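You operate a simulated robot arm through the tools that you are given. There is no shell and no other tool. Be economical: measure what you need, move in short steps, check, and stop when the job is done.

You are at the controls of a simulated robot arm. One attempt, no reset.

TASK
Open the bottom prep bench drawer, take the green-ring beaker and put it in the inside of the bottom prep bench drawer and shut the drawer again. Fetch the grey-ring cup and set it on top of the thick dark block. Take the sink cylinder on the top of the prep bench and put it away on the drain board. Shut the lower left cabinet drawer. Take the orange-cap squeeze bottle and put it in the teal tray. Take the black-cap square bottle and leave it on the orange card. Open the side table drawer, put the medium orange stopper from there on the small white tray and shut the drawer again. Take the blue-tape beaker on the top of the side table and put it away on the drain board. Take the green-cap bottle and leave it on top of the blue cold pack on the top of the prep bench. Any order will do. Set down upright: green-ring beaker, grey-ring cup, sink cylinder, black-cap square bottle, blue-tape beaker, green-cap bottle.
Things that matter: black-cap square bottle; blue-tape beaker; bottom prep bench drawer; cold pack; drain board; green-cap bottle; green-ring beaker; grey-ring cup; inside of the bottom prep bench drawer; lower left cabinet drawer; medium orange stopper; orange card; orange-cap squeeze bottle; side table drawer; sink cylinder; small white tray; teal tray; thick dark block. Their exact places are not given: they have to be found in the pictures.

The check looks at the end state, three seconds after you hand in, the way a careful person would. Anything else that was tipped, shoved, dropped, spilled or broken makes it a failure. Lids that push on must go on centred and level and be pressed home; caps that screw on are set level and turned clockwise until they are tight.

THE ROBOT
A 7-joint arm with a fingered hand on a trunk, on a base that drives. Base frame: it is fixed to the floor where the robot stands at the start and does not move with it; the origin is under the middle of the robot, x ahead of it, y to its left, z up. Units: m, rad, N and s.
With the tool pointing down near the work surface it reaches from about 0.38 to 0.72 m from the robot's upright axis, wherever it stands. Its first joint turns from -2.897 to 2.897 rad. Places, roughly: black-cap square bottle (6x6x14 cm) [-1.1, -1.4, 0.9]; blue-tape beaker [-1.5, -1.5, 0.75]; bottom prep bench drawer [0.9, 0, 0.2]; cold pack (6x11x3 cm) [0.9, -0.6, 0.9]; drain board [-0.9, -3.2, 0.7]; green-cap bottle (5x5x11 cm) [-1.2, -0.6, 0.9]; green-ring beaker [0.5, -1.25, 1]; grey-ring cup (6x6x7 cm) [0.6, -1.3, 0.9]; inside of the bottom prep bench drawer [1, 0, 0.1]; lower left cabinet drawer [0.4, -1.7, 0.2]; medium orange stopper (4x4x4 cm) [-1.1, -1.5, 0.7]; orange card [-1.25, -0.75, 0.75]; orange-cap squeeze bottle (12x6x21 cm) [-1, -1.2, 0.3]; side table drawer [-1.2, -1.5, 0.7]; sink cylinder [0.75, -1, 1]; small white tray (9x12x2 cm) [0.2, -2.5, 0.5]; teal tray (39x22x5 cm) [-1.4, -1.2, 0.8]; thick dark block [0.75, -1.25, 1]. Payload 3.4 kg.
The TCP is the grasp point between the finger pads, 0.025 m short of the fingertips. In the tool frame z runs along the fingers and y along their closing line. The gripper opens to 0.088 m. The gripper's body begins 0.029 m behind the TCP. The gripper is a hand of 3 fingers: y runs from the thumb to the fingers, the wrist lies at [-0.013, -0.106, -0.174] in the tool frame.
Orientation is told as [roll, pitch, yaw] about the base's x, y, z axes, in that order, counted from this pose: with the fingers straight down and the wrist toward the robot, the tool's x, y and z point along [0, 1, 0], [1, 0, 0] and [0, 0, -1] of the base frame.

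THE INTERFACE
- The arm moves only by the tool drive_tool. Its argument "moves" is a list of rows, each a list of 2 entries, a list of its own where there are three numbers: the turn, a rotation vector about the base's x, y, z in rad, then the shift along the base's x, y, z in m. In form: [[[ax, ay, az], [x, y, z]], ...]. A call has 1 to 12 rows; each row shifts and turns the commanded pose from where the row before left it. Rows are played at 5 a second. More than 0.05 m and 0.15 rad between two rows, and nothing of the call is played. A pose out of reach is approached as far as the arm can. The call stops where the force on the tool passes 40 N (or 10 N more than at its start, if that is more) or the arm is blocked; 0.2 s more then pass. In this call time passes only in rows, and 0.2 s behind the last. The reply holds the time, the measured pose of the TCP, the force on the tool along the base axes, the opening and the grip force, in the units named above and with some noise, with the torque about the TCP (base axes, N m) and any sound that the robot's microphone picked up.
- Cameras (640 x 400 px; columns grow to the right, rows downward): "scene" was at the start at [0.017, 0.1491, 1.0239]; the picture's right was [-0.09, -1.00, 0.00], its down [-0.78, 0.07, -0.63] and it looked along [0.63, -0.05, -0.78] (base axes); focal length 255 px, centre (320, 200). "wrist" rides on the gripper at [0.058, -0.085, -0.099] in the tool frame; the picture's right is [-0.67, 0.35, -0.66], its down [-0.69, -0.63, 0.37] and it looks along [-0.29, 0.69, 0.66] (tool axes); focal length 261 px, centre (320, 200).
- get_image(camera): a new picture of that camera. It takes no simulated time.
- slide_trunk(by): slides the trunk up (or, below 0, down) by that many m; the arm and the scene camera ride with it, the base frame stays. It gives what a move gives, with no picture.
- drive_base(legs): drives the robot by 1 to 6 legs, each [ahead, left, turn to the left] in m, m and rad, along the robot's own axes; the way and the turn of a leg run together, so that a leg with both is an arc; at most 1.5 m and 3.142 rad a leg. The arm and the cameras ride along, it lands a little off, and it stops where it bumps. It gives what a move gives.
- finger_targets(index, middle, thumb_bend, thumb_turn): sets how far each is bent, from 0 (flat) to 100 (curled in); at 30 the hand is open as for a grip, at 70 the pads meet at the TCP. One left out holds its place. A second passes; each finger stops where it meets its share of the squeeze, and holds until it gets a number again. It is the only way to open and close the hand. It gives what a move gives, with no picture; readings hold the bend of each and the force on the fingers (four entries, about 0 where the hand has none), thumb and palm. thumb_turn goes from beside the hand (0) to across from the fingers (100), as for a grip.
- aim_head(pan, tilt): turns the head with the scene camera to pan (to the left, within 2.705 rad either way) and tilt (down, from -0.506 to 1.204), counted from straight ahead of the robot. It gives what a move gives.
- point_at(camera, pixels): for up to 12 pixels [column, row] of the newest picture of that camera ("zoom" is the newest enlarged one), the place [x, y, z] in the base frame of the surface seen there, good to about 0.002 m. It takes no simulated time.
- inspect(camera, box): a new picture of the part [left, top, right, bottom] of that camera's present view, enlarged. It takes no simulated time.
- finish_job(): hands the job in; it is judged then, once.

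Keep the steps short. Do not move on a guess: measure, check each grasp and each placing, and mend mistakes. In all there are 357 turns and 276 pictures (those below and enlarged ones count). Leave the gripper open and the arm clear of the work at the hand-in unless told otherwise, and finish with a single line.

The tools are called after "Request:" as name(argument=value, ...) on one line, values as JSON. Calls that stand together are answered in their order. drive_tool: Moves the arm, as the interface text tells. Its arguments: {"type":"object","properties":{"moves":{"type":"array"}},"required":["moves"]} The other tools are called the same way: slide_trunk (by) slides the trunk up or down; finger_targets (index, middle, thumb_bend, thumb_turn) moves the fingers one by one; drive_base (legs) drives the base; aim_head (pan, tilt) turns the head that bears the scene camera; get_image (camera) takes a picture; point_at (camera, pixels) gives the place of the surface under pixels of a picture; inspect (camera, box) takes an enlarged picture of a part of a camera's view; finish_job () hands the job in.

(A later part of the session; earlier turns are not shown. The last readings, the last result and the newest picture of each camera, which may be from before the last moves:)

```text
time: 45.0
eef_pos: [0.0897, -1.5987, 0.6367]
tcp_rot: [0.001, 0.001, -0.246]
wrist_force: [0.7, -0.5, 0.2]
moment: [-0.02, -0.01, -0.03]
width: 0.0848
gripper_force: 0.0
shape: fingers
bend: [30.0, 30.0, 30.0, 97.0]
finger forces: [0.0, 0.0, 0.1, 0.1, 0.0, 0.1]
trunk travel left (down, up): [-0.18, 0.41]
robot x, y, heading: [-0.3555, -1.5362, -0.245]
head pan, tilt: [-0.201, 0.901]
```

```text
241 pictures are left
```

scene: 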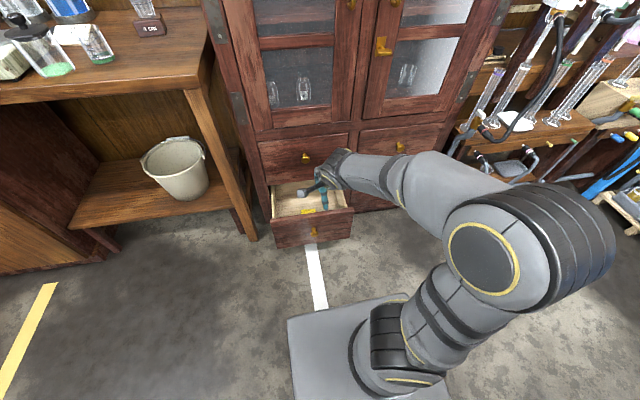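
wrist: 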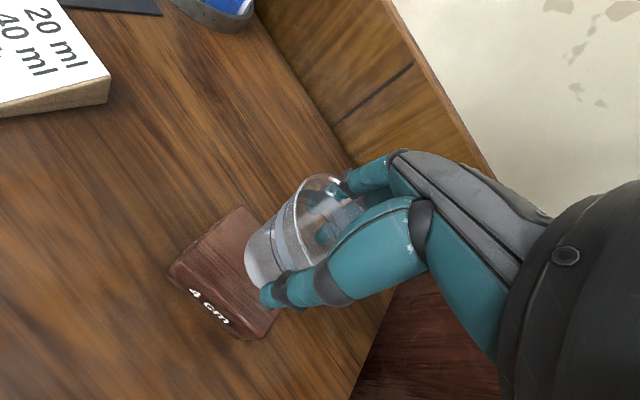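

Request:
slide_trunk(by=-0.14)

Request:
finger_targets(index=68, middle=68, thumb_bend=60)

Request:
drive_tool(moves=[[[-0.024, -0.097, 0], [0, 0, -0.03]], [[-0.024, -0.097, 0], [0, 0, -0.03]], [[-0.024, -0.097, 0], [0, 0, -0.03]], [[-0.024, -0.097, 0], [0, 0, -0.03]], [[-0.024, -0.097, 0], [0, 0, -0.03]], [[-0.024, -0.097, 0], [0, 0, -0.02]], [[0, 0, 0], [0, 0, 0]]])

Request:
get_image(camera="scene")

Request:
get_image(camera="wrist")

```text
time: 46.6
eef_pos: [0.091, -1.5983, 0.4972]
tcp_rot: [0.0, 0.0, -0.247]
wrist_force: [0.3, -0.8, -0.6]
moment: [0.01, 0.0, 0.06]
width: 0.0849
gripper_force: 0.0
shape: fingers
bend: [30.0, 30.0, 30.0, 97.0]
finger forces: [0.1, 0.0, 0.0, 0.0, 0.0, 0.1]
trunk travel left (down, up): [-0.04, 0.55]
robot x, y, heading: [-0.3605, -1.5386, -0.247]
head pan, tilt: [-0.201, 0.901]
```

```text
time: 47.6
eef_pos: [0.0904, -1.5985, 0.4952]
tcp_rot: [0.0, 0.0, -0.246]
wrist_force: [-0.1, 0.2, -0.3]
moment: [-0.02, -0.04, 0.03]
width: 0.0118
gripper_force: 0.1
shape: fingers
bend: [68.0, 68.0, 60.0, 97.0]
finger forces: [0.0, 0.0, 0.0, 0.0, 0.0, 0.0]
trunk travel left (down, up): [-0.04, 0.55]
robot x, y, heading: [-0.3576, -1.5383, -0.245]
head pan, tilt: [-0.201, 0.901]
```

```text
time: 49.2
eef_pos: [0.0923, -1.5958, 0.3603]
tcp_rot: [-0.024, -0.536, -0.281]
wrist_force: [0.0, 0.3, 0.3]
moment: [-0.05, 0.03, -0.02]
width: 0.0119
gripper_force: 0.0
shape: fingers
bend: [68.0, 68.0, 60.0, 98.0]
finger forces: [0.0, 0.0, 0.1, 0.1, 0.0, 0.0]
out of reach, approached as far as the arm can: row 1, 2, 3, 5, 6
trunk travel left (down, up): [-0.04, 0.55]
robot x, y, heading: [-0.3527, -1.5365, -0.248]
head pan, tilt: [-0.201, 0.901]
```

```text
240 pictures are left
```

scene: 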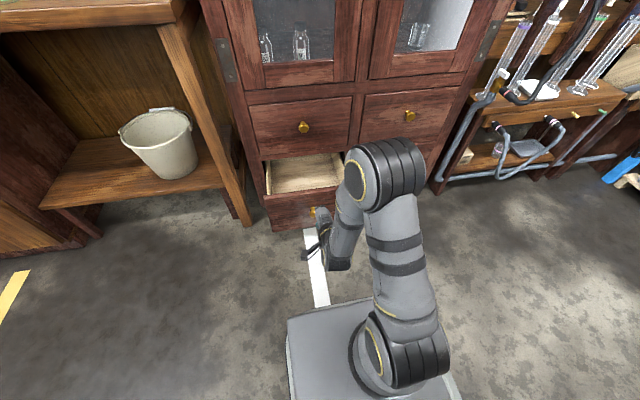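

```text
239 pictures are left
```

wrist: 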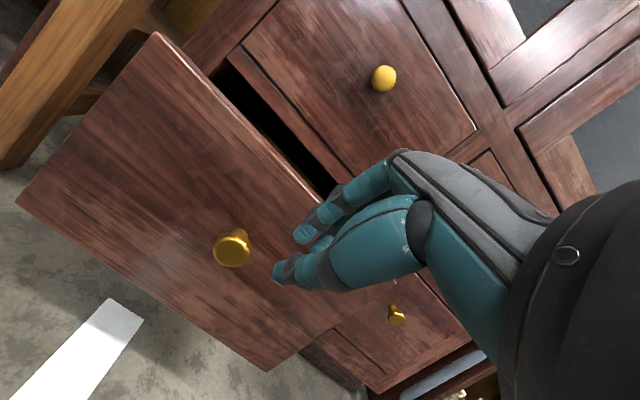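

Request:
drive_tool(moves=[[[0, 0, 0], [0, 0, -0.035]], [[0, 0, 0], [0.0388, -0.0097, 0]], [[0, 0, 0], [0.0388, -0.0097, 0]], [[0, 0, 0], [0.02, -0.005, 0]], [[0, 0, 0], [0.02, -0.005, 0]], [[0, 0, 0], [0, 0, 0]]])

Request:
get_image(camera="wrist")

```text
time: 50.6
eef_pos: [0.2121, -1.6144, 0.3279]
tcp_rot: [-0.025, -0.538, -0.282]
wrist_force: [-1.1, 0.0, 0.1]
moment: [-0.02, 0.02, 0.01]
width: 0.0114
gripper_force: 0.0
shape: fingers
bend: [68.0, 68.0, 60.0, 98.0]
finger forces: [0.0, 0.0, 0.1, 0.0, 0.0, 0.1]
out of reach, approached as far as the arm can: row 1, 5
trunk travel left (down, up): [-0.04, 0.55]
robot x, y, heading: [-0.3585, -1.5353, -0.247]
head pan, tilt: [-0.201, 0.901]
```

```text
238 pictures are left
```

wrist: 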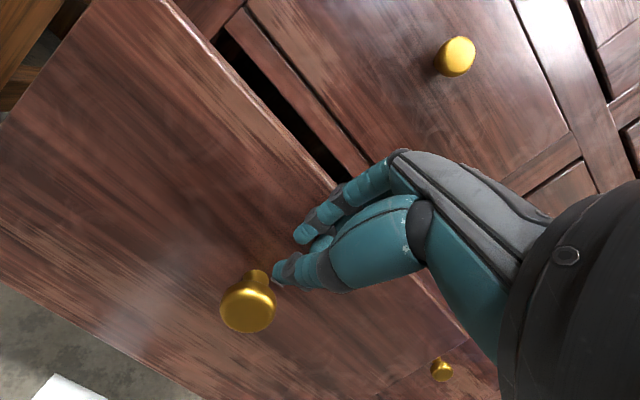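

Request:
drive_tool(moves=[[[0, 0, 0], [0.0388, -0.0097, 0]], [[0, 0, 0], [0.0388, -0.0097, 0]], [[0, 0, 0], [0.0388, -0.0097, 0]], [[0, 0, 0], [0.0388, -0.0097, 0]], [[0, 0, 0], [0, 0, 0]]])

Request:
get_image(camera="scene")

```text
time: 51.8
eef_pos: [0.3657, -1.6497, 0.3314]
tcp_rot: [-0.021, -0.544, -0.277]
wrist_force: [-29.9, 5.2, 16.3]
moment: [-0.3, -0.6, -0.23]
width: 0.0048
gripper_force: 18.3
shape: fingers
bend: [70.0, 70.0, 60.0, 98.0]
finger forces: [5.5, 30.2, 0.1, 0.1, 0.0, 0.0]
trunk travel left (down, up): [-0.04, 0.55]
robot x, y, heading: [-0.3566, -1.5326, -0.248]
head pan, tilt: [-0.201, 0.901]
stopped in row 5: the force on the tool passed its limit (the readings are from after the stop); the commanded pose is now the measured one
```

```text
237 pictures are left
```

scene: 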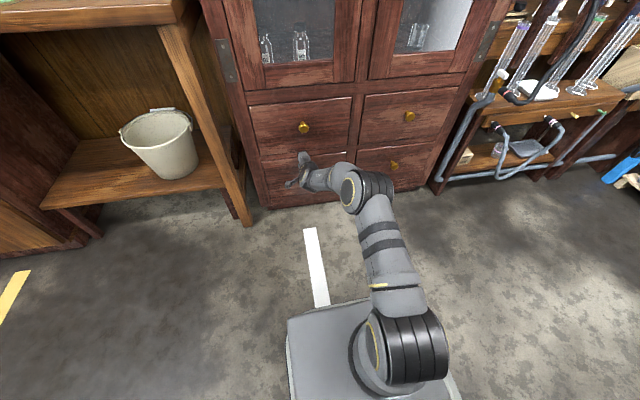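

The drawer appears shut and resists at ~30 N. I back off and look closely.

Request:
drive_tool(moves=[[[0, 0, 0], [-0.04, 0.01, 0]], [[0, 0, 0], [-0.04, 0.01, 0]], [[0, 0, 0], [-0.04, 0.01, 0]], [[0, 0, 0], [-0.04, 0.01, 0]], [[0, 0, 0], [-0.04, 0.01, 0]], [[0, 0, 0], [0, 0, 0]]])

Request:
inspect(camera="scene", box=[230, 80, 470, 230])

Request:
point_at(camera="zoom", pixels=[[120, 260], [150, 215], [250, 220], [100, 180], [420, 200], [460, 250], [110, 60], [60, 250]])

```text
time: 53.2
eef_pos: [0.1669, -1.6001, 0.3283]
tcp_rot: [-0.024, -0.539, -0.279]
wrist_force: [-0.1, 0.5, -0.4]
moment: [0.02, 0.02, -0.02]
width: 0.0112
gripper_force: 0.1
shape: fingers
bend: [68.0, 68.0, 60.0, 98.0]
finger forces: [0.1, 0.0, 0.1, 0.0, 0.0, 0.1]
trunk travel left (down, up): [-0.04, 0.55]
robot x, y, heading: [-0.3577, -1.5348, -0.25]
head pan, tilt: [-0.201, 0.901]
```

```text
2.67 times, centred on (350, 155) of scene
```

zoom: 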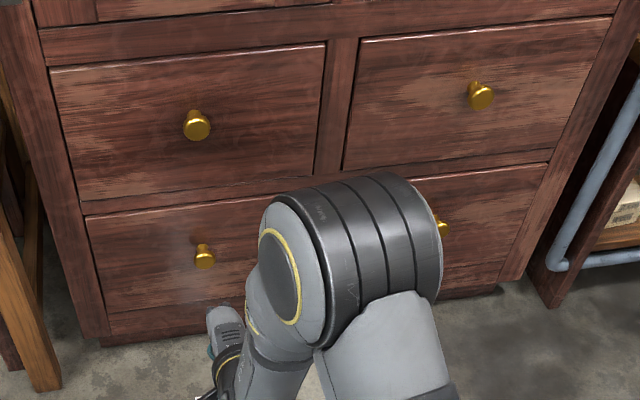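

```text
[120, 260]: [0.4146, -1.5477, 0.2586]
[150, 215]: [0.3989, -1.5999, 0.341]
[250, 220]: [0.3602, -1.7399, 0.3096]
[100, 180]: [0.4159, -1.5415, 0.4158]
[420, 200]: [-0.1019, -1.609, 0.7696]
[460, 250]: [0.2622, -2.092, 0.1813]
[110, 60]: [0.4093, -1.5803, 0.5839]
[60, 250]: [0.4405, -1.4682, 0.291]
```

The drawer is flush: shut. Now I go to the prep bench drawers.

Request:
drive_base(legs=[[0.0, 0.0, 0.247], [0.0, 1.45, 0.0]])

Request:
aim_head(pan=0.0, tilt=0.8)

Request:
get_image(camera="scene")

```text
time: 61.2
eef_pos: [0.1657, -0.0142, 0.3285]
tcp_rot: [-0.022, -0.538, -0.034]
wrist_force: [0.8, -0.1, 0.1]
moment: [0.0, 0.03, -0.01]
width: 0.0109
gripper_force: 0.1
shape: fingers
bend: [68.0, 68.0, 60.0, 98.0]
finger forces: [0.0, 0.0, 0.1, 0.1, 0.1, 0.0]
trunk travel left (down, up): [-0.04, 0.55]
robot x, y, heading: [-0.3601, -0.0802, 0.005]
head pan, tilt: [-0.201, 0.901]
```

```text
time: 62.0
eef_pos: [0.1651, -0.0133, 0.3282]
tcp_rot: [-0.023, -0.537, -0.033]
wrist_force: [-0.3, 0.4, -0.3]
moment: [-0.02, 0.02, 0.0]
width: 0.011
gripper_force: 0.2
shape: fingers
bend: [68.0, 68.0, 60.0, 98.0]
finger forces: [0.0, 0.0, 0.1, 0.1, 0.0, 0.0]
trunk travel left (down, up): [-0.04, 0.55]
robot x, y, heading: [-0.36, -0.0815, -0.002]
head pan, tilt: [0.0, 0.799]
```

```text
235 pictures are left
```

scene: 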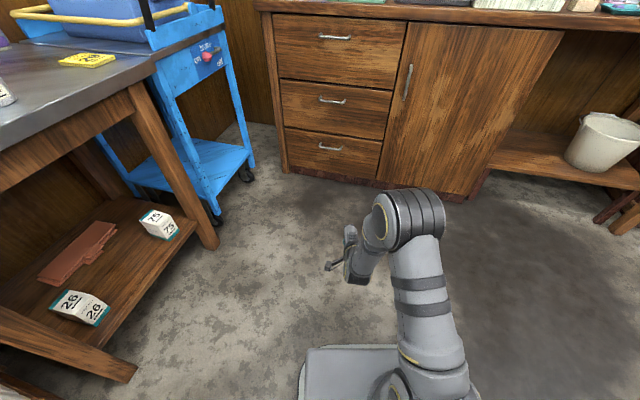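

Request:
inspect(camera="scene", box=[266, 120, 394, 200])

Request:
point_at(camera="zoom", pixels=[[260, 132], [320, 140], [375, 142], [320, 155], [320, 120], [100, 60], [560, 110], [110, 225], [510, 270], [140, 45]])

```text
5.00 times, centred on (330, 160) of scene
```

zoom: 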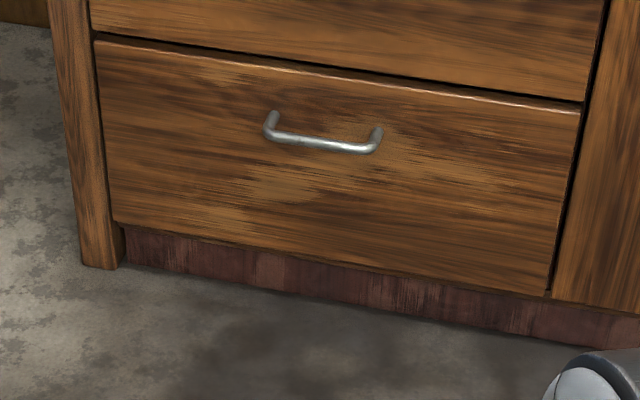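

```text
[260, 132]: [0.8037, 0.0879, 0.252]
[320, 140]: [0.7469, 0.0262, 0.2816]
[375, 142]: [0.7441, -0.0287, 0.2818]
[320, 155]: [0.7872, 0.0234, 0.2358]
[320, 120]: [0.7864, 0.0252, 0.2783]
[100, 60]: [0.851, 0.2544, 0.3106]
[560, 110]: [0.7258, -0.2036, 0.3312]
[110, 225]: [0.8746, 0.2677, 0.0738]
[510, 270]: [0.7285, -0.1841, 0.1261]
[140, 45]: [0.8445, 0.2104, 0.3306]
```

The bench front is turned by −0.266; bar of the bottom handle at about (0.745,0.024,0.282), gap ~3.5 cm. I turn to face it squarely.

Request:
drive_base(legs=[[0.0, 0.0, -0.266], [0.0, 0.29, 0.0], [0.37, 0.0, 0.0]])

Request:
finger_targets(index=30, middle=30, thumb_bend=30)

Request:
get_image(camera="scene")

Request:
get_image(camera="wrist")

```text
time: 66.8
eef_pos: [0.5937, 0.0186, 0.3285]
tcp_rot: [-0.024, -0.537, -0.307]
wrist_force: [0.4, 0.2, -0.1]
moment: [-0.02, 0.03, 0.02]
width: 0.011
gripper_force: 0.1
shape: fingers
bend: [68.0, 68.0, 60.0, 98.0]
finger forces: [0.1, 0.0, 0.1, 0.0, 0.0, 0.0]
trunk travel left (down, up): [-0.04, 0.55]
robot x, y, heading: [0.0715, 0.0953, -0.275]
head pan, tilt: [0.0, 0.799]
```

```text
time: 67.8
eef_pos: [0.5939, 0.0186, 0.3286]
tcp_rot: [-0.023, -0.538, -0.307]
wrist_force: [-0.3, 0.1, 0.1]
moment: [0.0, -0.06, 0.0]
width: 0.0844
gripper_force: 0.1
shape: fingers
bend: [30.0, 30.0, 30.0, 98.0]
finger forces: [0.0, 0.0, 0.0, 0.1, 0.1, 0.0]
trunk travel left (down, up): [-0.04, 0.55]
robot x, y, heading: [0.0739, 0.0946, -0.274]
head pan, tilt: [0.0, 0.799]
```

```text
233 pictures are left
```

scene: 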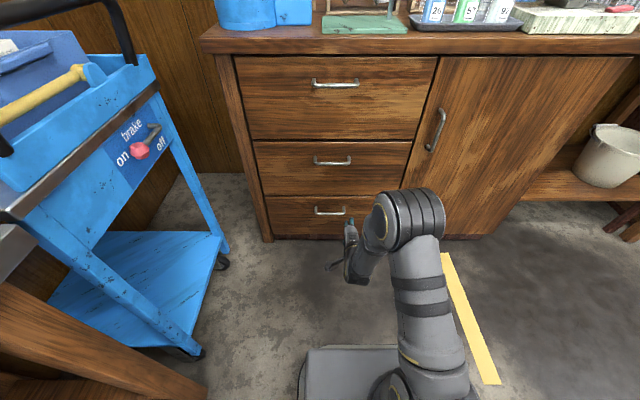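

```text
232 pictures are left
```

wrist: 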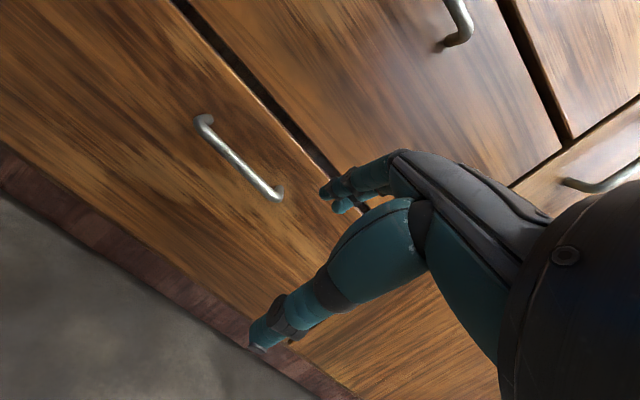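

Request:
inspect(camera="wrist", box=[170, 90, 330, 220])

Request:
point_at(camera="wrist", pixels=[[205, 125], [220, 148], [240, 170], [258, 184], [274, 193], [240, 150], [225, 175], [200, 121]])

```text
3.08 times, centred on (250, 155) of wrist
```

zoom: 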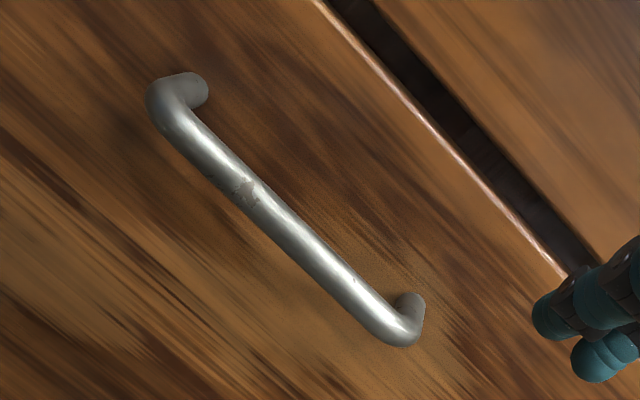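

```text
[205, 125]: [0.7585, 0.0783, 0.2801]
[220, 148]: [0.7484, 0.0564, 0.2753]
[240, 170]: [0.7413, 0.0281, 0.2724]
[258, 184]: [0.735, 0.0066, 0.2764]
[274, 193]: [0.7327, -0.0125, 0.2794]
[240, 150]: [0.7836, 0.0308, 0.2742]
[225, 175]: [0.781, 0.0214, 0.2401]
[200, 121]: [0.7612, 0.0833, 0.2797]
```

Request:
finger_targets(index=58, middle=58, thumb_bend=25)

Request:
drive_tool(moves=[[[0, 0, 0.04], [0, 0, 0.015]], [[0, 0, 0], [0.047, 0.005, 0]], [[0, 0, 0], [0.047, 0.005, 0]], [[0, 0, 0], [0.044, 0.005, 0]], [[0, 0, 0], [0, 0, 0]]])

Request:
get_image(camera="wrist")

```text
time: 68.8
eef_pos: [0.5948, 0.0183, 0.3278]
tcp_rot: [-0.023, -0.535, -0.308]
wrist_force: [0.6, 0.5, 0.7]
moment: [-0.02, 0.0, 0.03]
width: 0.0591
gripper_force: 0.0
shape: fingers
bend: [57.0, 57.0, 25.0, 98.0]
finger forces: [0.0, 0.0, 0.0, 0.0, 0.0, 0.0]
trunk travel left (down, up): [-0.04, 0.55]
robot x, y, heading: [0.073, 0.0963, -0.275]
head pan, tilt: [0.0, 0.799]
```

```text
time: 70.0
eef_pos: [0.7353, 0.0451, 0.3428]
tcp_rot: [-0.022, -0.537, -0.267]
wrist_force: [-0.2, -0.6, 0.4]
moment: [0.04, 0.01, -0.01]
width: 0.059
gripper_force: 0.1
shape: fingers
bend: [57.0, 57.0, 25.0, 98.0]
finger forces: [0.1, 0.0, 0.0, 0.1, 0.1, 0.0]
out of reach, approached as far as the arm can: row 1
trunk travel left (down, up): [-0.04, 0.55]
robot x, y, heading: [0.0733, 0.0959, -0.275]
head pan, tilt: [0.0, 0.799]
```

```text
230 pictures are left
```

wrist: 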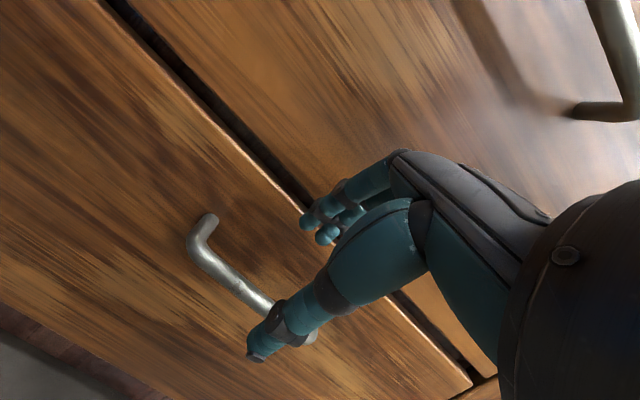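

Request:
drive_tool(moves=[[[0, 0, 0], [0.006, -0.008, -0.02]], [[0, 0, 0], [0, 0, -0.015]], [[0, 0, 0], [0, 0, -0.015]], [[0, 0, 0], [0, 0, -0.013]], [[0, 0, 0], [0, 0, 0]]])

Request:
get_image(camera="wrist")

```text
time: 71.2
eef_pos: [0.7403, 0.0364, 0.2801]
tcp_rot: [-0.022, -0.539, -0.267]
wrist_force: [0.9, -0.1, 0.2]
moment: [-0.01, -0.02, 0.04]
width: 0.059
gripper_force: 0.0
shape: fingers
bend: [57.0, 57.0, 25.0, 98.0]
finger forces: [0.1, 0.0, 0.1, 0.0, 0.1, 0.0]
trunk travel left (down, up): [-0.04, 0.55]
robot x, y, heading: [0.0709, 0.1017, -0.273]
head pan, tilt: [0.0, 0.799]
```

```text
229 pictures are left
```

wrist: 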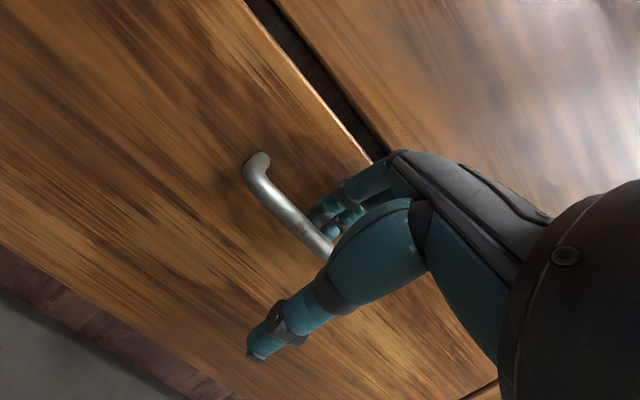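

Fingertips look behind the bar, thumb in front. Close.

Request:
finger_targets(index=70, middle=70, thumb_bend=70)

Request:
get_image(camera="wrist")

```text
time: 72.2
eef_pos: [0.7411, 0.0373, 0.2818]
tcp_rot: [-0.023, -0.54, -0.266]
wrist_force: [2.9, 0.5, 0.9]
moment: [0.02, -0.04, 0.0]
width: 0.0015
gripper_force: 1.4
shape: fingers
bend: [68.0, 69.0, 70.0, 98.0]
finger forces: [1.8, 0.8, 0.0, 0.1, 0.1, 0.0]
trunk travel left (down, up): [-0.04, 0.55]
robot x, y, heading: [0.0723, 0.0974, -0.274]
head pan, tilt: [0.0, 0.799]
```

```text
228 pictures are left
```

wrist: 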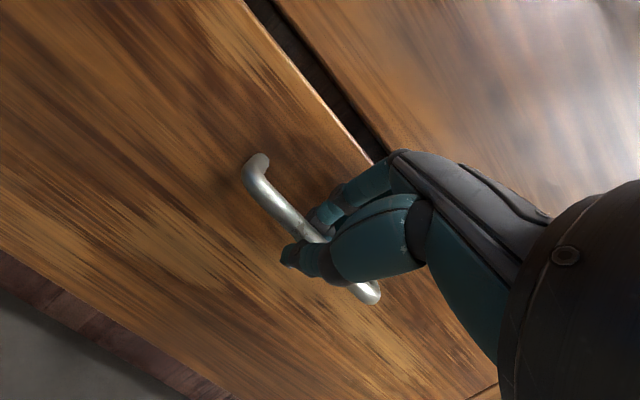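

Request:
drive_tool(moves=[[[0, 0, 0], [-0.019, 0.0053, 0]], [[0, 0, 0], [-0.019, 0.0053, 0]], [[0, 0, 0], [-0.019, 0.0053, 0]], [[0, 0, 0], [0, 0, 0]]])

Request:
get_image(camera="wrist")

```text
time: 73.2
eef_pos: [0.6814, 0.0536, 0.2822]
tcp_rot: [-0.023, -0.537, -0.266]
wrist_force: [-0.9, -0.9, -0.9]
moment: [0.01, 0.0, -0.02]
width: 0.0005
gripper_force: 0.9
shape: fingers
bend: [70.0, 70.0, 69.0, 98.0]
finger forces: [0.3, 0.0, 0.1, 0.0, 1.5, 0.1]
trunk travel left (down, up): [-0.04, 0.55]
robot x, y, heading: [0.0702, 0.0972, -0.27]
head pan, tilt: [0.0, 0.799]
```

```text
227 pictures are left
```

wrist: 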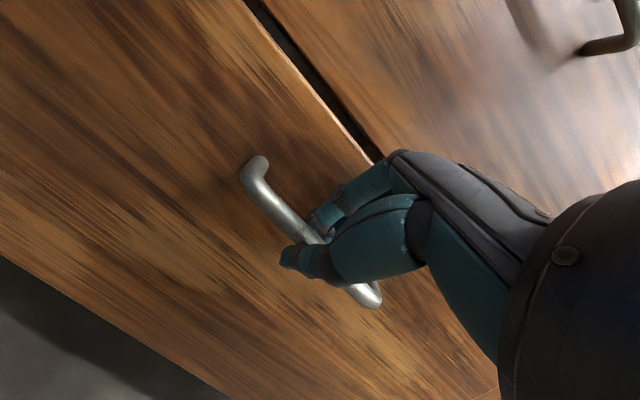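

It follows. Pull further by driving back.

Request:
drive_base(legs=[[-0.2, 0.0, 0.0]])

Request:
get_image(camera="scene")

```text
time: 74.8
eef_pos: [0.4952, 0.1086, 0.2827]
tcp_rot: [-0.023, -0.539, -0.261]
wrist_force: [-0.8, -0.6, -0.6]
moment: [-0.01, 0.08, 0.02]
width: 0.0005
gripper_force: 1.0
shape: fingers
bend: [70.0, 70.0, 68.0, 98.0]
finger forces: [0.2, 0.0, 0.0, 0.0, 1.4, 0.1]
trunk travel left (down, up): [-0.04, 0.55]
robot x, y, heading: [-0.1182, 0.1498, -0.265]
head pan, tilt: [0.0, 0.799]
```

```text
226 pictures are left
```

scene: 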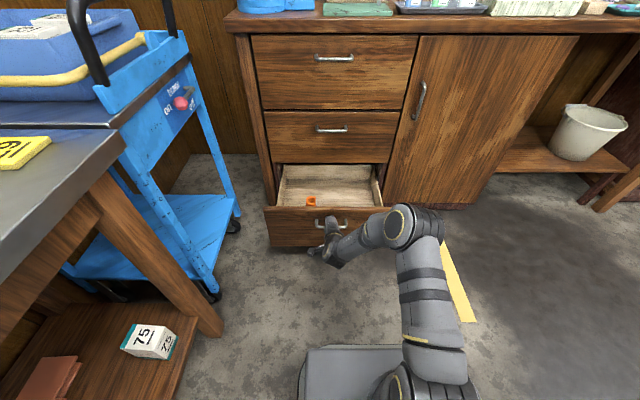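

Request:
inspect(camera="scene", box=[250, 150, 410, 260])

Request:
point_at(camera="zoom", pixels=[[130, 65], [500, 65], [110, 160], [510, 165], [70, 232], [240, 205], [320, 120], [320, 160], [400, 150], [200, 120], [310, 320]])

```text
3.64 times, centred on (330, 205) of scene
```

zoom: 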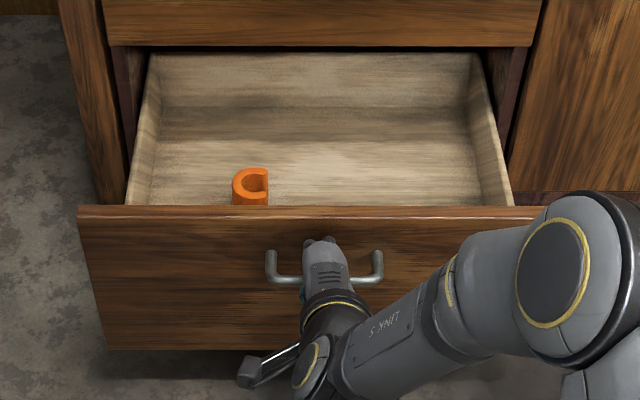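

```text
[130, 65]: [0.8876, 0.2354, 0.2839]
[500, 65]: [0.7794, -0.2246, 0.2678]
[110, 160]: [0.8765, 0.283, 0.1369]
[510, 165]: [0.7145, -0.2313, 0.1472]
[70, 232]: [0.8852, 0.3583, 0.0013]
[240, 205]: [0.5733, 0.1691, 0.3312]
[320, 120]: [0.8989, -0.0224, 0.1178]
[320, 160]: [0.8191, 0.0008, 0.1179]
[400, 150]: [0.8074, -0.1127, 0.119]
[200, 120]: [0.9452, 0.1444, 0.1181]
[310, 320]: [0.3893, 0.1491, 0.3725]
```

Drawer is open ~0.26; a bit more helps the hand. Pull 0.06 more.

Request:
drive_base(legs=[[-0.06, 0.0, 0.0]])

Request:
finger_targets(index=58, middle=58, thumb_bend=30)

Request:
get_image(camera="wrist")

```text
time: 75.8
eef_pos: [0.4388, 0.1237, 0.2828]
tcp_rot: [-0.023, -0.536, -0.261]
wrist_force: [0.0, -0.3, -1.0]
moment: [-0.02, 0.02, 0.0]
width: 0.0004
gripper_force: 1.2
shape: fingers
bend: [70.0, 70.0, 68.0, 98.0]
finger forces: [0.3, 0.0, 0.0, 0.0, 1.3, 0.0]
trunk travel left (down, up): [-0.04, 0.55]
robot x, y, heading: [-0.1737, 0.1651, -0.268]
head pan, tilt: [0.0, 0.799]
```

```text
time: 76.8
eef_pos: [0.4393, 0.1247, 0.2836]
tcp_rot: [-0.021, -0.538, -0.262]
wrist_force: [0.1, -0.3, 0.2]
moment: [0.01, -0.03, -0.02]
width: 0.0551
gripper_force: 0.1
shape: fingers
bend: [57.0, 57.0, 30.0, 98.0]
finger forces: [0.1, 0.0, 0.0, 0.1, 0.0, 0.1]
trunk travel left (down, up): [-0.04, 0.55]
robot x, y, heading: [-0.1747, 0.1639, -0.266]
head pan, tilt: [0.0, 0.799]
```

```text
224 pictures are left
```

wrist: 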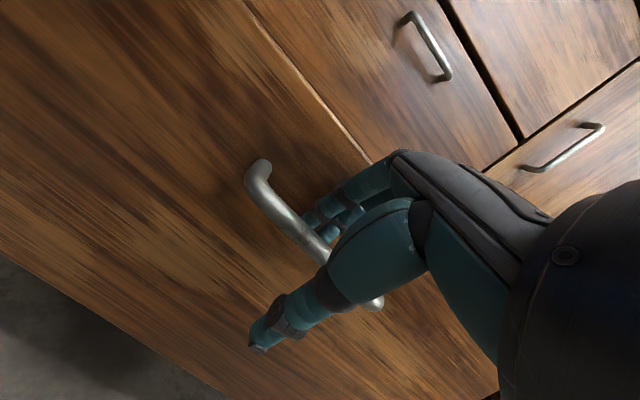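

Request:
drive_tool(moves=[[[0, 0, 0], [0, 0, 0.02]], [[0, 0, 0], [0, 0, 0.03]], [[0, 0, 0], [-0.01, 0, 0.04]], [[0, 0, 0], [-0.03, 0.008, 0.02]], [[0, 0, 0], [-0.03, 0.008, 0.02]], [[0.024, 0.1, 0], [0, 0, 0.02]], [[0.024, 0.1, 0], [0, 0, 0.02]], [[0.024, 0.1, 0], [0, 0, 0.02]], [[0.024, 0.1, 0], [0, 0, 0.02]], [[0.024, 0.1, 0], [0, 0, 0]], [[0, 0.037, 0], [0, 0, 0]], [[0, 0, 0], [0, 0, 0]]])

Request:
finger_targets(index=30, middle=30, thumb_bend=30)

Request:
get_image(camera="scene")

```text
time: 79.4
eef_pos: [0.3689, 0.1413, 0.4916]
tcp_rot: [-0.044, 0.012, -0.258]
wrist_force: [0.3, 0.3, -0.2]
moment: [0.0, 0.0, -0.01]
width: 0.0551
gripper_force: 0.1
shape: fingers
bend: [57.0, 57.0, 30.0, 98.0]
finger forces: [0.0, 0.0, 0.0, 0.0, 0.1, 0.0]
trunk travel left (down, up): [-0.04, 0.55]
robot x, y, heading: [-0.1741, 0.1673, -0.264]
head pan, tilt: [0.0, 0.799]
```

```text
time: 80.4
eef_pos: [0.368, 0.1402, 0.4913]
tcp_rot: [-0.046, 0.012, -0.259]
wrist_force: [1.3, 0.7, -0.4]
moment: [0.02, 0.03, -0.02]
width: 0.0843
gripper_force: 0.0
shape: fingers
bend: [30.0, 30.0, 30.0, 98.0]
finger forces: [0.1, 0.1, 0.1, 0.1, 0.0, 0.1]
trunk travel left (down, up): [-0.04, 0.55]
robot x, y, heading: [-0.1718, 0.1674, -0.268]
head pan, tilt: [0.0, 0.799]
```

```text
223 pictures are left
```

scene: 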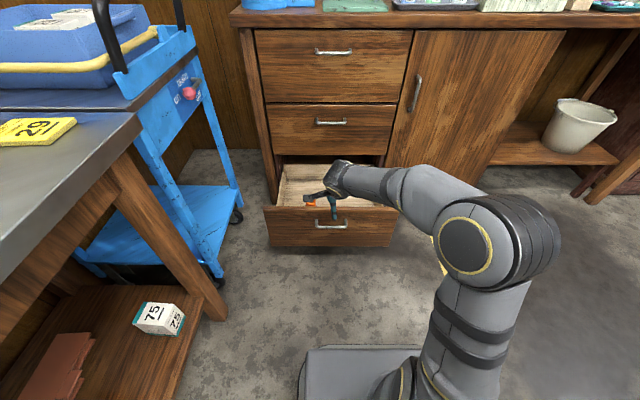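

Drawer stays open. Raise the trunk and go to the green-ring beaker, squared to the bench.

Request:
slide_trunk(by=0.4)

Request:
slide_trunk(by=0.14)

Request:
drive_base(legs=[[0.39, -1.231, 0.0]])

Request:
aim_head(pan=0.0, tilt=0.95)

Request:
get_image(camera="scene")

Request:
get_image(camera="wrist")

```text
time: 84.2
eef_pos: [0.3686, 0.1401, 0.8926]
tcp_rot: [-0.046, 0.012, -0.257]
wrist_force: [-0.4, 0.6, -0.3]
moment: [-0.02, 0.03, -0.01]
width: 0.0843
gripper_force: 0.0
shape: fingers
bend: [30.0, 30.0, 30.0, 98.0]
finger forces: [0.0, 0.0, 0.0, 0.0, 0.0, 0.0]
trunk travel left (down, up): [-0.44, 0.15]
robot x, y, heading: [-0.1754, 0.1617, -0.264]
head pan, tilt: [0.0, 0.799]
```

```text
time: 85.9
eef_pos: [0.3687, 0.1415, 1.0331]
tcp_rot: [-0.046, 0.013, -0.259]
wrist_force: [0.2, 0.0, 0.9]
moment: [0.04, 0.0, -0.02]
width: 0.0844
gripper_force: 0.1
shape: fingers
bend: [30.0, 30.0, 30.0, 98.0]
finger forces: [0.1, 0.0, 0.1, 0.1, 0.0, 0.0]
trunk travel left (down, up): [-0.58, 0.01]
robot x, y, heading: [-0.1762, 0.1639, -0.265]
head pan, tilt: [0.0, 0.799]
```

```text
time: 92.3
eef_pos: [0.4072, -1.1582, 1.0314]
tcp_rot: [-0.045, 0.012, -0.274]
wrist_force: [-0.7, -0.2, 0.2]
moment: [0.02, 0.0, 0.01]
width: 0.0845
gripper_force: 0.1
shape: fingers
bend: [30.0, 30.0, 30.0, 98.0]
finger forces: [0.0, 0.1, 0.0, 0.0, 0.1, 0.0]
trunk travel left (down, up): [-0.58, 0.01]
robot x, y, heading: [-0.134, -1.1253, -0.282]
head pan, tilt: [0.0, 0.799]
```

```text
time: 93.0
eef_pos: [0.4073, -1.1587, 1.0312]
tcp_rot: [-0.047, 0.014, -0.272]
wrist_force: [0.1, 0.0, 0.4]
moment: [0.0, 0.01, 0.05]
width: 0.0845
gripper_force: 0.0
shape: fingers
bend: [30.0, 30.0, 30.0, 98.0]
finger forces: [0.1, 0.1, 0.1, 0.0, 0.0, 0.1]
trunk travel left (down, up): [-0.58, 0.01]
robot x, y, heading: [-0.1351, -1.1288, -0.285]
head pan, tilt: [0.0, 0.949]
```

```text
222 pictures are left
```

scene: 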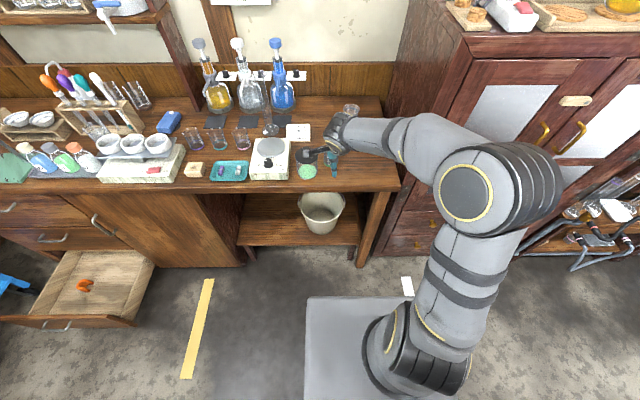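

```text
221 pictures are left
```

wrist: 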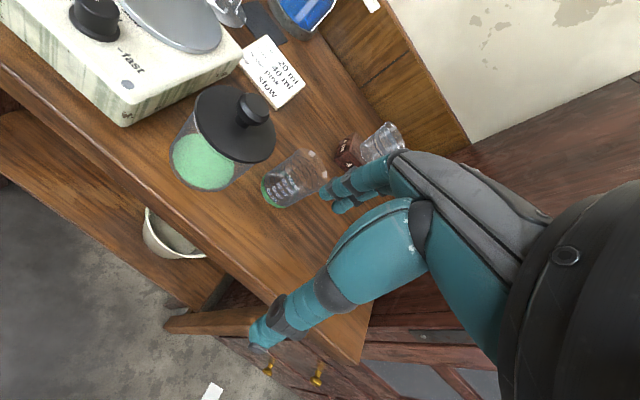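

Request:
inspect(camera="wrist", box=[170, 80, 350, 220])

Request:
point_at(camera="zoom", pixels=[[335, 375], [375, 450], [420, 400], [400, 360], [520, 250], [380, 100], [160, 290], [280, 90], [455, 300], [350, 300], [400, 420]])

```text
2.86 times, centred on (260, 150) of wrist
```

zoom: 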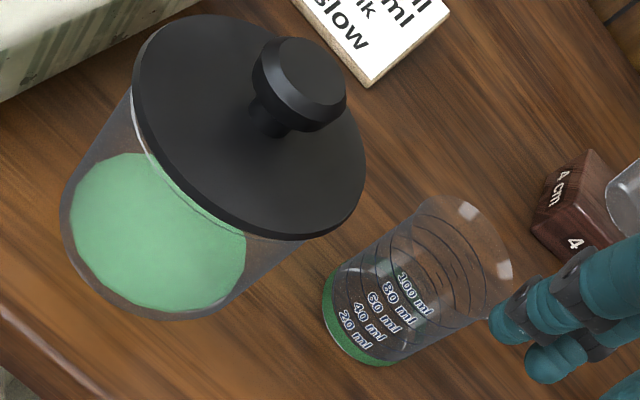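

```text
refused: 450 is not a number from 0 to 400
```

Request:
point_at(camera="zoom", pixels=[[325, 300], [335, 340], [380, 362], [365, 290], [470, 240], [510, 285], [410, 205], [300, 240], [360, 170], [250, 100], [370, 310], [425, 280]])

```text
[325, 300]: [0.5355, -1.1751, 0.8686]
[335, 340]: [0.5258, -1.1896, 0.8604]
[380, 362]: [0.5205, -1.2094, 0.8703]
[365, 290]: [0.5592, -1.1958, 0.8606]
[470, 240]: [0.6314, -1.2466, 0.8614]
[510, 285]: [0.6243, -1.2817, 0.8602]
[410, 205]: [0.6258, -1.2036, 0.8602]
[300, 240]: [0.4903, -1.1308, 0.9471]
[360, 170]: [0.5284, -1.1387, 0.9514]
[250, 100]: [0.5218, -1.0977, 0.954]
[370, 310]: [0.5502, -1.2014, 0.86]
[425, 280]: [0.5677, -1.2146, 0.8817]
```

Request:
inspect(camera="scene", box=[270, 130, 366, 190])

Request:
inspect(camera="wrist", box=[170, 80, 350, 220])

Request:
point_at(camera="zoom", pixels=[[300, 65], [320, 60], [285, 45], [340, 90], [270, 60], [465, 210], [440, 200], [500, 250], [430, 200]])

```text
6.67 times, centred on (318, 160) of scene
```

zoom: 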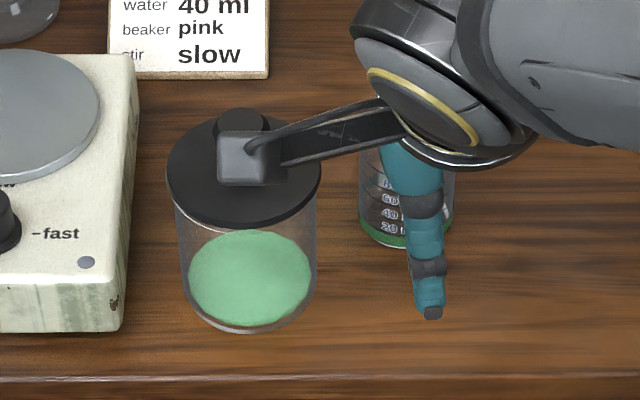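

```text
2.86 times, centred on (260, 150) of wrist
```

zoom: 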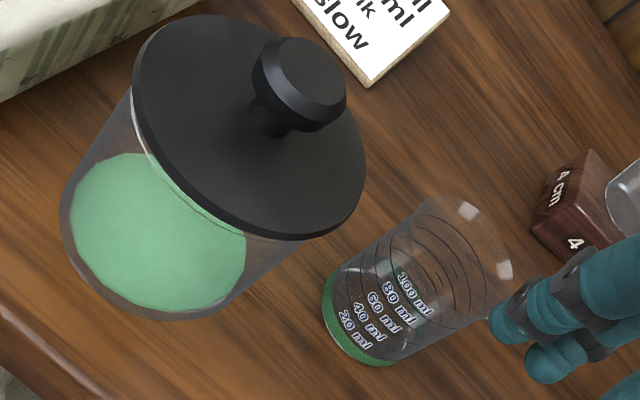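

```text
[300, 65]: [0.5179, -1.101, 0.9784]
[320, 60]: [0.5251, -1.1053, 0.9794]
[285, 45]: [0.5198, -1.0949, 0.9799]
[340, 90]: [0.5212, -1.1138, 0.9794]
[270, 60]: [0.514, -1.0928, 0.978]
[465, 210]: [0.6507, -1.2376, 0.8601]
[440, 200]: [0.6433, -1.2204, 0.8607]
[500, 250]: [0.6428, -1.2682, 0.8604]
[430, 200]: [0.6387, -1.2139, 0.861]
```

Beaker base centre ≈(0.549,-1.203), jar knob top z 0.979 near the camera bracket path; use yaw 0 for more clearance. Move above the beaker.

Request:
drive_tool(moves=[[[0, 0, 0.136], [0, 0, 0]], [[0, 0, 0.136], [0, 0, 0]], [[0.045, -0.012, 0], [0, -0.04, 0]], [[0, 0, 0], [0.047, -0.002, 0]], [[0, 0, 0], [0.047, -0.002, 0]], [[0, 0, 0], [0.047, -0.001, 0]], [[0, 0, 0], [0, 0, -0.03]], [[0, 0, 0], [0, 0, 0]]])

Request:
inspect(camera="wrist", box=[160, 100, 480, 380])

Request:
inspect(camera="scene", box=[270, 120, 398, 200])

```text
time: 94.8
eef_pos: [0.5468, -1.2036, 1.0011]
tcp_rot: [-0.001, 0.0, 0.0]
wrist_force: [-0.4, -0.3, -0.4]
moment: [-0.01, 0.0, 0.0]
width: 0.0843
gripper_force: 0.0
shape: fingers
bend: [30.0, 30.0, 30.0, 98.0]
finger forces: [0.0, 0.1, 0.1, 0.0, 0.0, 0.0]
trunk travel left (down, up): [-0.58, 0.01]
robot x, y, heading: [-0.1354, -1.1266, -0.285]
head pan, tilt: [0.0, 0.949]
```

```text
1.43 times, centred on (320, 240) of wrist
```

zoom: 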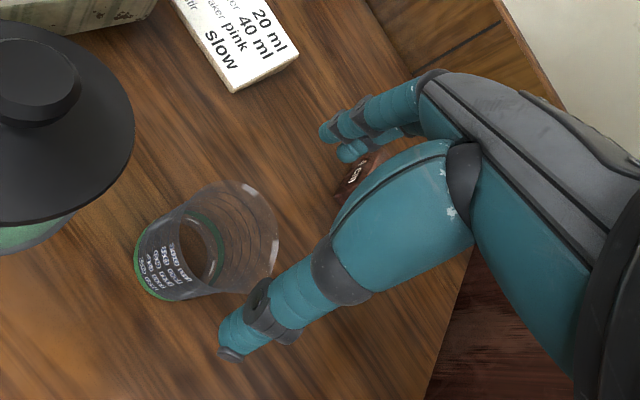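

```text
5.00 times, centred on (334, 160) of scene
```

zoom: 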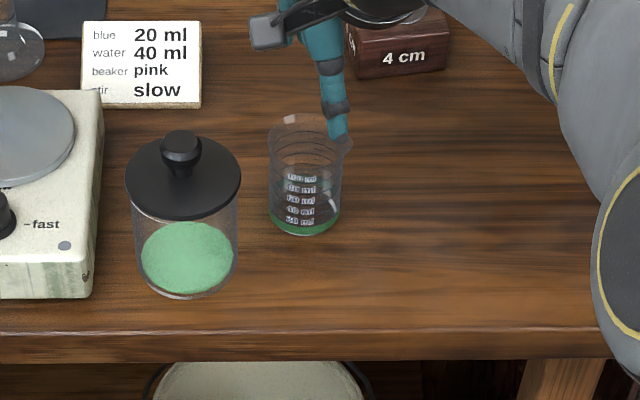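

Request:
drive_tool(moves=[[[0, 0, 0], [0.001, 0.002, -0.03]], [[0, 0, 0], [0, 0, -0.03]], [[0, 0, 0], [0, 0, -0.027]], [[0, 0, 0], [0, 0, 0]]])

Request:
get_image(camera="wrist")

Request:
inspect(camera="scene", box=[270, 120, 398, 200])

```text
time: 95.8
eef_pos: [0.5476, -1.2017, 0.9144]
tcp_rot: [-0.001, -0.001, 0.002]
wrist_force: [-0.3, -0.3, 0.0]
moment: [0.02, 0.0, -0.02]
width: 0.0844
gripper_force: 0.1
shape: fingers
bend: [30.0, 30.0, 30.0, 98.0]
finger forces: [0.0, 0.1, 0.1, 0.1, 0.0, 0.0]
trunk travel left (down, up): [-0.58, 0.01]
robot x, y, heading: [-0.1347, -1.1267, -0.283]
head pan, tilt: [0.0, 0.949]
```

```text
215 pictures are left
```

wrist: 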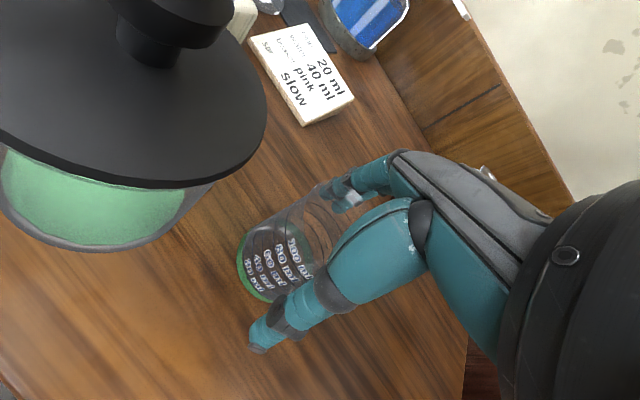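

```text
5.00 times, centred on (334, 160) of scene
```

zoom: 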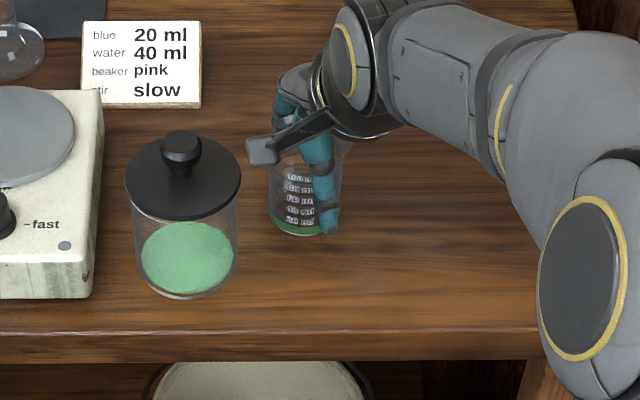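

Request:
finger_targets(index=62, middle=62, thumb_bend=62)

Request:
drive_tool(moves=[[[0, 0, 0], [0, 0, 0.02]], [[0, 0, 0], [0, 0, 0.02]], [[0, 0, 0], [0, 0, 0.03]], [[0, 0, 0], [0, 0, 0.03]], [[0, 0, 0], [0, 0, 0.03]], [[0, 0, 0], [0, 0, 0]]])

Request:
get_image(camera="wrist")

Request:
inspect(camera="scene", box=[270, 120, 398, 200])

```text
time: 96.8
eef_pos: [0.5485, -1.2013, 0.9146]
tcp_rot: [0.0, 0.0, -0.001]
wrist_force: [0.0, 0.3, 2.2]
moment: [0.01, -0.05, -0.01]
width: 0.0447
gripper_force: 18.6
shape: fingers
bend: [49.0, 54.0, 51.0, 97.0]
finger forces: [12.8, 6.0, 0.0, 0.0, 18.8, 0.0]
trunk travel left (down, up): [-0.58, 0.01]
robot x, y, heading: [-0.1334, -1.1218, -0.281]
head pan, tilt: [0.0, 0.949]
```

```text
time: 98.2
eef_pos: [0.5486, -1.2031, 1.0464]
tcp_rot: [0.0, 0.001, -0.002]
wrist_force: [-0.3, -0.4, -0.7]
moment: [0.01, 0.02, -0.01]
width: 0.045
gripper_force: 18.0
shape: fingers
bend: [50.0, 55.0, 51.0, 96.0]
finger forces: [12.3, 5.5, 0.0, 0.0, 18.5, 0.0]
trunk travel left (down, up): [-0.58, 0.01]
robot x, y, heading: [-0.1379, -1.1256, -0.285]
head pan, tilt: [0.0, 0.949]
```

```text
213 pictures are left
```

wrist: 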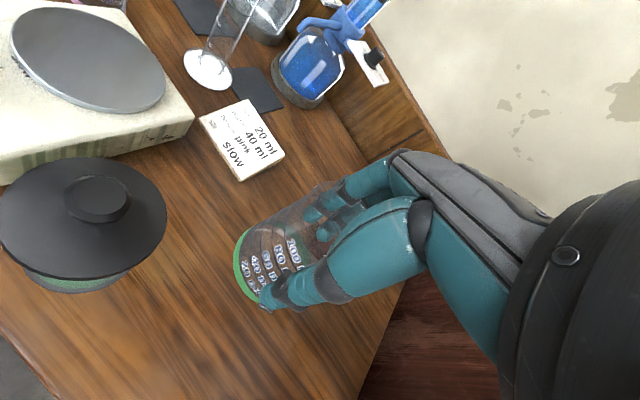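

```text
5.00 times, centred on (334, 160) of scene
```

zoom: 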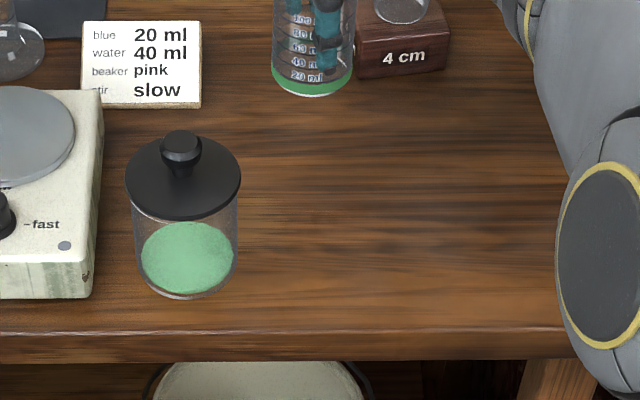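

Held upright (rim level). Retract, square the yaw, and drive back to the open drawer.

Request:
drive_tool(moves=[[[0, 0, -0.14], [-0.045, 0, 0.01]], [[0, 0, -0.14], [-0.048, 0, 0]], [[0, 0, 0], [-0.048, 0.0, 0]], [[0, 0, 0], [0, 0.04, 0]], [[0, 0, 0], [0, 0, 0]]])

Request:
drive_base(legs=[[-0.39, 1.215, 0.015]])

Request:
slide_trunk(by=-0.4)

Request:
slide_trunk(by=-0.16)

Request:
aim_head(pan=0.0, tilt=0.85)

Request:
get_image(camera="scene")

Request:
get_image(camera="wrist")

```text
time: 99.5
eef_pos: [0.4098, -1.1626, 1.0549]
tcp_rot: [0.0, 0.0, -0.281]
wrist_force: [0.4, 0.3, -0.1]
moment: [0.01, 0.02, 0.01]
width: 0.0449
gripper_force: 18.6
shape: fingers
bend: [50.0, 55.0, 51.0, 96.0]
finger forces: [12.4, 5.6, 0.0, 0.0, 18.6, 0.1]
trunk travel left (down, up): [-0.58, 0.01]
robot x, y, heading: [-0.1324, -1.1261, -0.278]
head pan, tilt: [0.0, 0.949]
```

```text
time: 106.0
eef_pos: [0.3729, 0.1438, 1.054]
tcp_rot: [-0.001, -0.001, -0.269]
wrist_force: [0.3, -0.6, -0.9]
moment: [0.01, -0.01, 0.01]
width: 0.0445
gripper_force: 18.1
shape: fingers
bend: [50.0, 55.0, 51.0, 96.0]
finger forces: [12.4, 5.6, 0.0, 0.1, 18.5, 0.0]
trunk travel left (down, up): [-0.58, 0.01]
robot x, y, heading: [-0.1703, 0.1745, -0.272]
head pan, tilt: [0.0, 0.949]
```

```text
time: 109.8
eef_pos: [0.3737, 0.1434, 0.6542]
tcp_rot: [-0.002, -0.001, -0.268]
wrist_force: [-0.6, 0.2, 0.3]
moment: [0.0, -0.03, -0.01]
width: 0.0446
gripper_force: 18.5
shape: fingers
bend: [50.0, 55.0, 51.0, 96.0]
finger forces: [12.3, 5.6, 0.0, 0.1, 18.4, 0.0]
trunk travel left (down, up): [-0.18, 0.41]
robot x, y, heading: [-0.1712, 0.174, -0.276]
head pan, tilt: [0.0, 0.949]
```

```text
time: 111.6
eef_pos: [0.3729, 0.1433, 0.495]
tcp_rot: [-0.001, 0.002, -0.269]
wrist_force: [-0.2, 0.4, -0.1]
moment: [-0.05, 0.0, 0.03]
width: 0.0446
gripper_force: 18.9
shape: fingers
bend: [50.0, 55.0, 51.0, 96.0]
finger forces: [12.4, 5.6, 0.0, 0.1, 18.4, 0.0]
trunk travel left (down, up): [-0.02, 0.57]
robot x, y, heading: [-0.1713, 0.177, -0.272]
head pan, tilt: [0.0, 0.949]
```

```text
time: 112.3
eef_pos: [0.3736, 0.1435, 0.4943]
tcp_rot: [0.001, 0.0, -0.268]
wrist_force: [0.3, 0.7, 0.2]
moment: [0.02, -0.05, 0.01]
width: 0.0447
gripper_force: 18.2
shape: fingers
bend: [50.0, 55.0, 51.0, 96.0]
finger forces: [12.4, 5.5, 0.0, 0.0, 18.5, 0.1]
trunk travel left (down, up): [-0.02, 0.57]
robot x, y, heading: [-0.1679, 0.1708, -0.275]
head pan, tilt: [0.0, 0.85]
```

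```text
211 pictures are left
```

scene: 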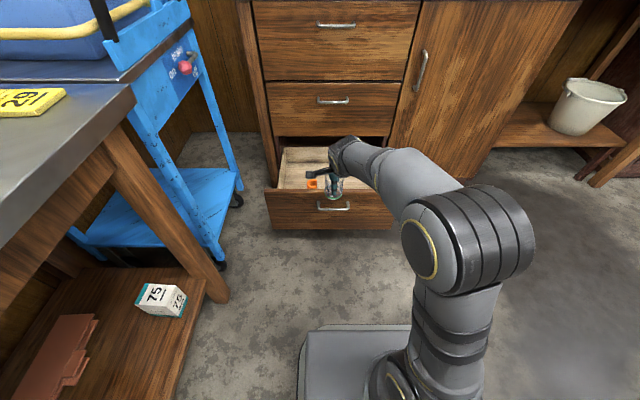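

```text
210 pictures are left
```

wrist: 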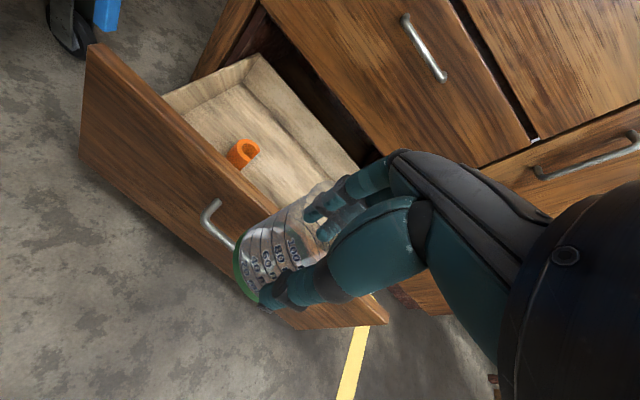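

Request:
point_at(camera="wrist", pixels=[[90, 45], [105, 52], [245, 150], [250, 160], [240, 95], [300, 150], [270, 200], [235, 205], [335, 170], [165, 105], [212, 215], [255, 60]])

```text
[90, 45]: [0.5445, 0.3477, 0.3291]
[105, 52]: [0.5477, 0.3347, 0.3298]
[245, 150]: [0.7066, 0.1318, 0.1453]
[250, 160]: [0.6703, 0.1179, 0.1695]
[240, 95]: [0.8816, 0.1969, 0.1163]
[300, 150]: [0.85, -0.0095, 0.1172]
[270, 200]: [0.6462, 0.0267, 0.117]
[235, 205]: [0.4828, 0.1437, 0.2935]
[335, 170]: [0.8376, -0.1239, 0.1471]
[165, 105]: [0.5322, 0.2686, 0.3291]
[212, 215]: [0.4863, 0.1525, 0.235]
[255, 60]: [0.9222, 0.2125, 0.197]
```

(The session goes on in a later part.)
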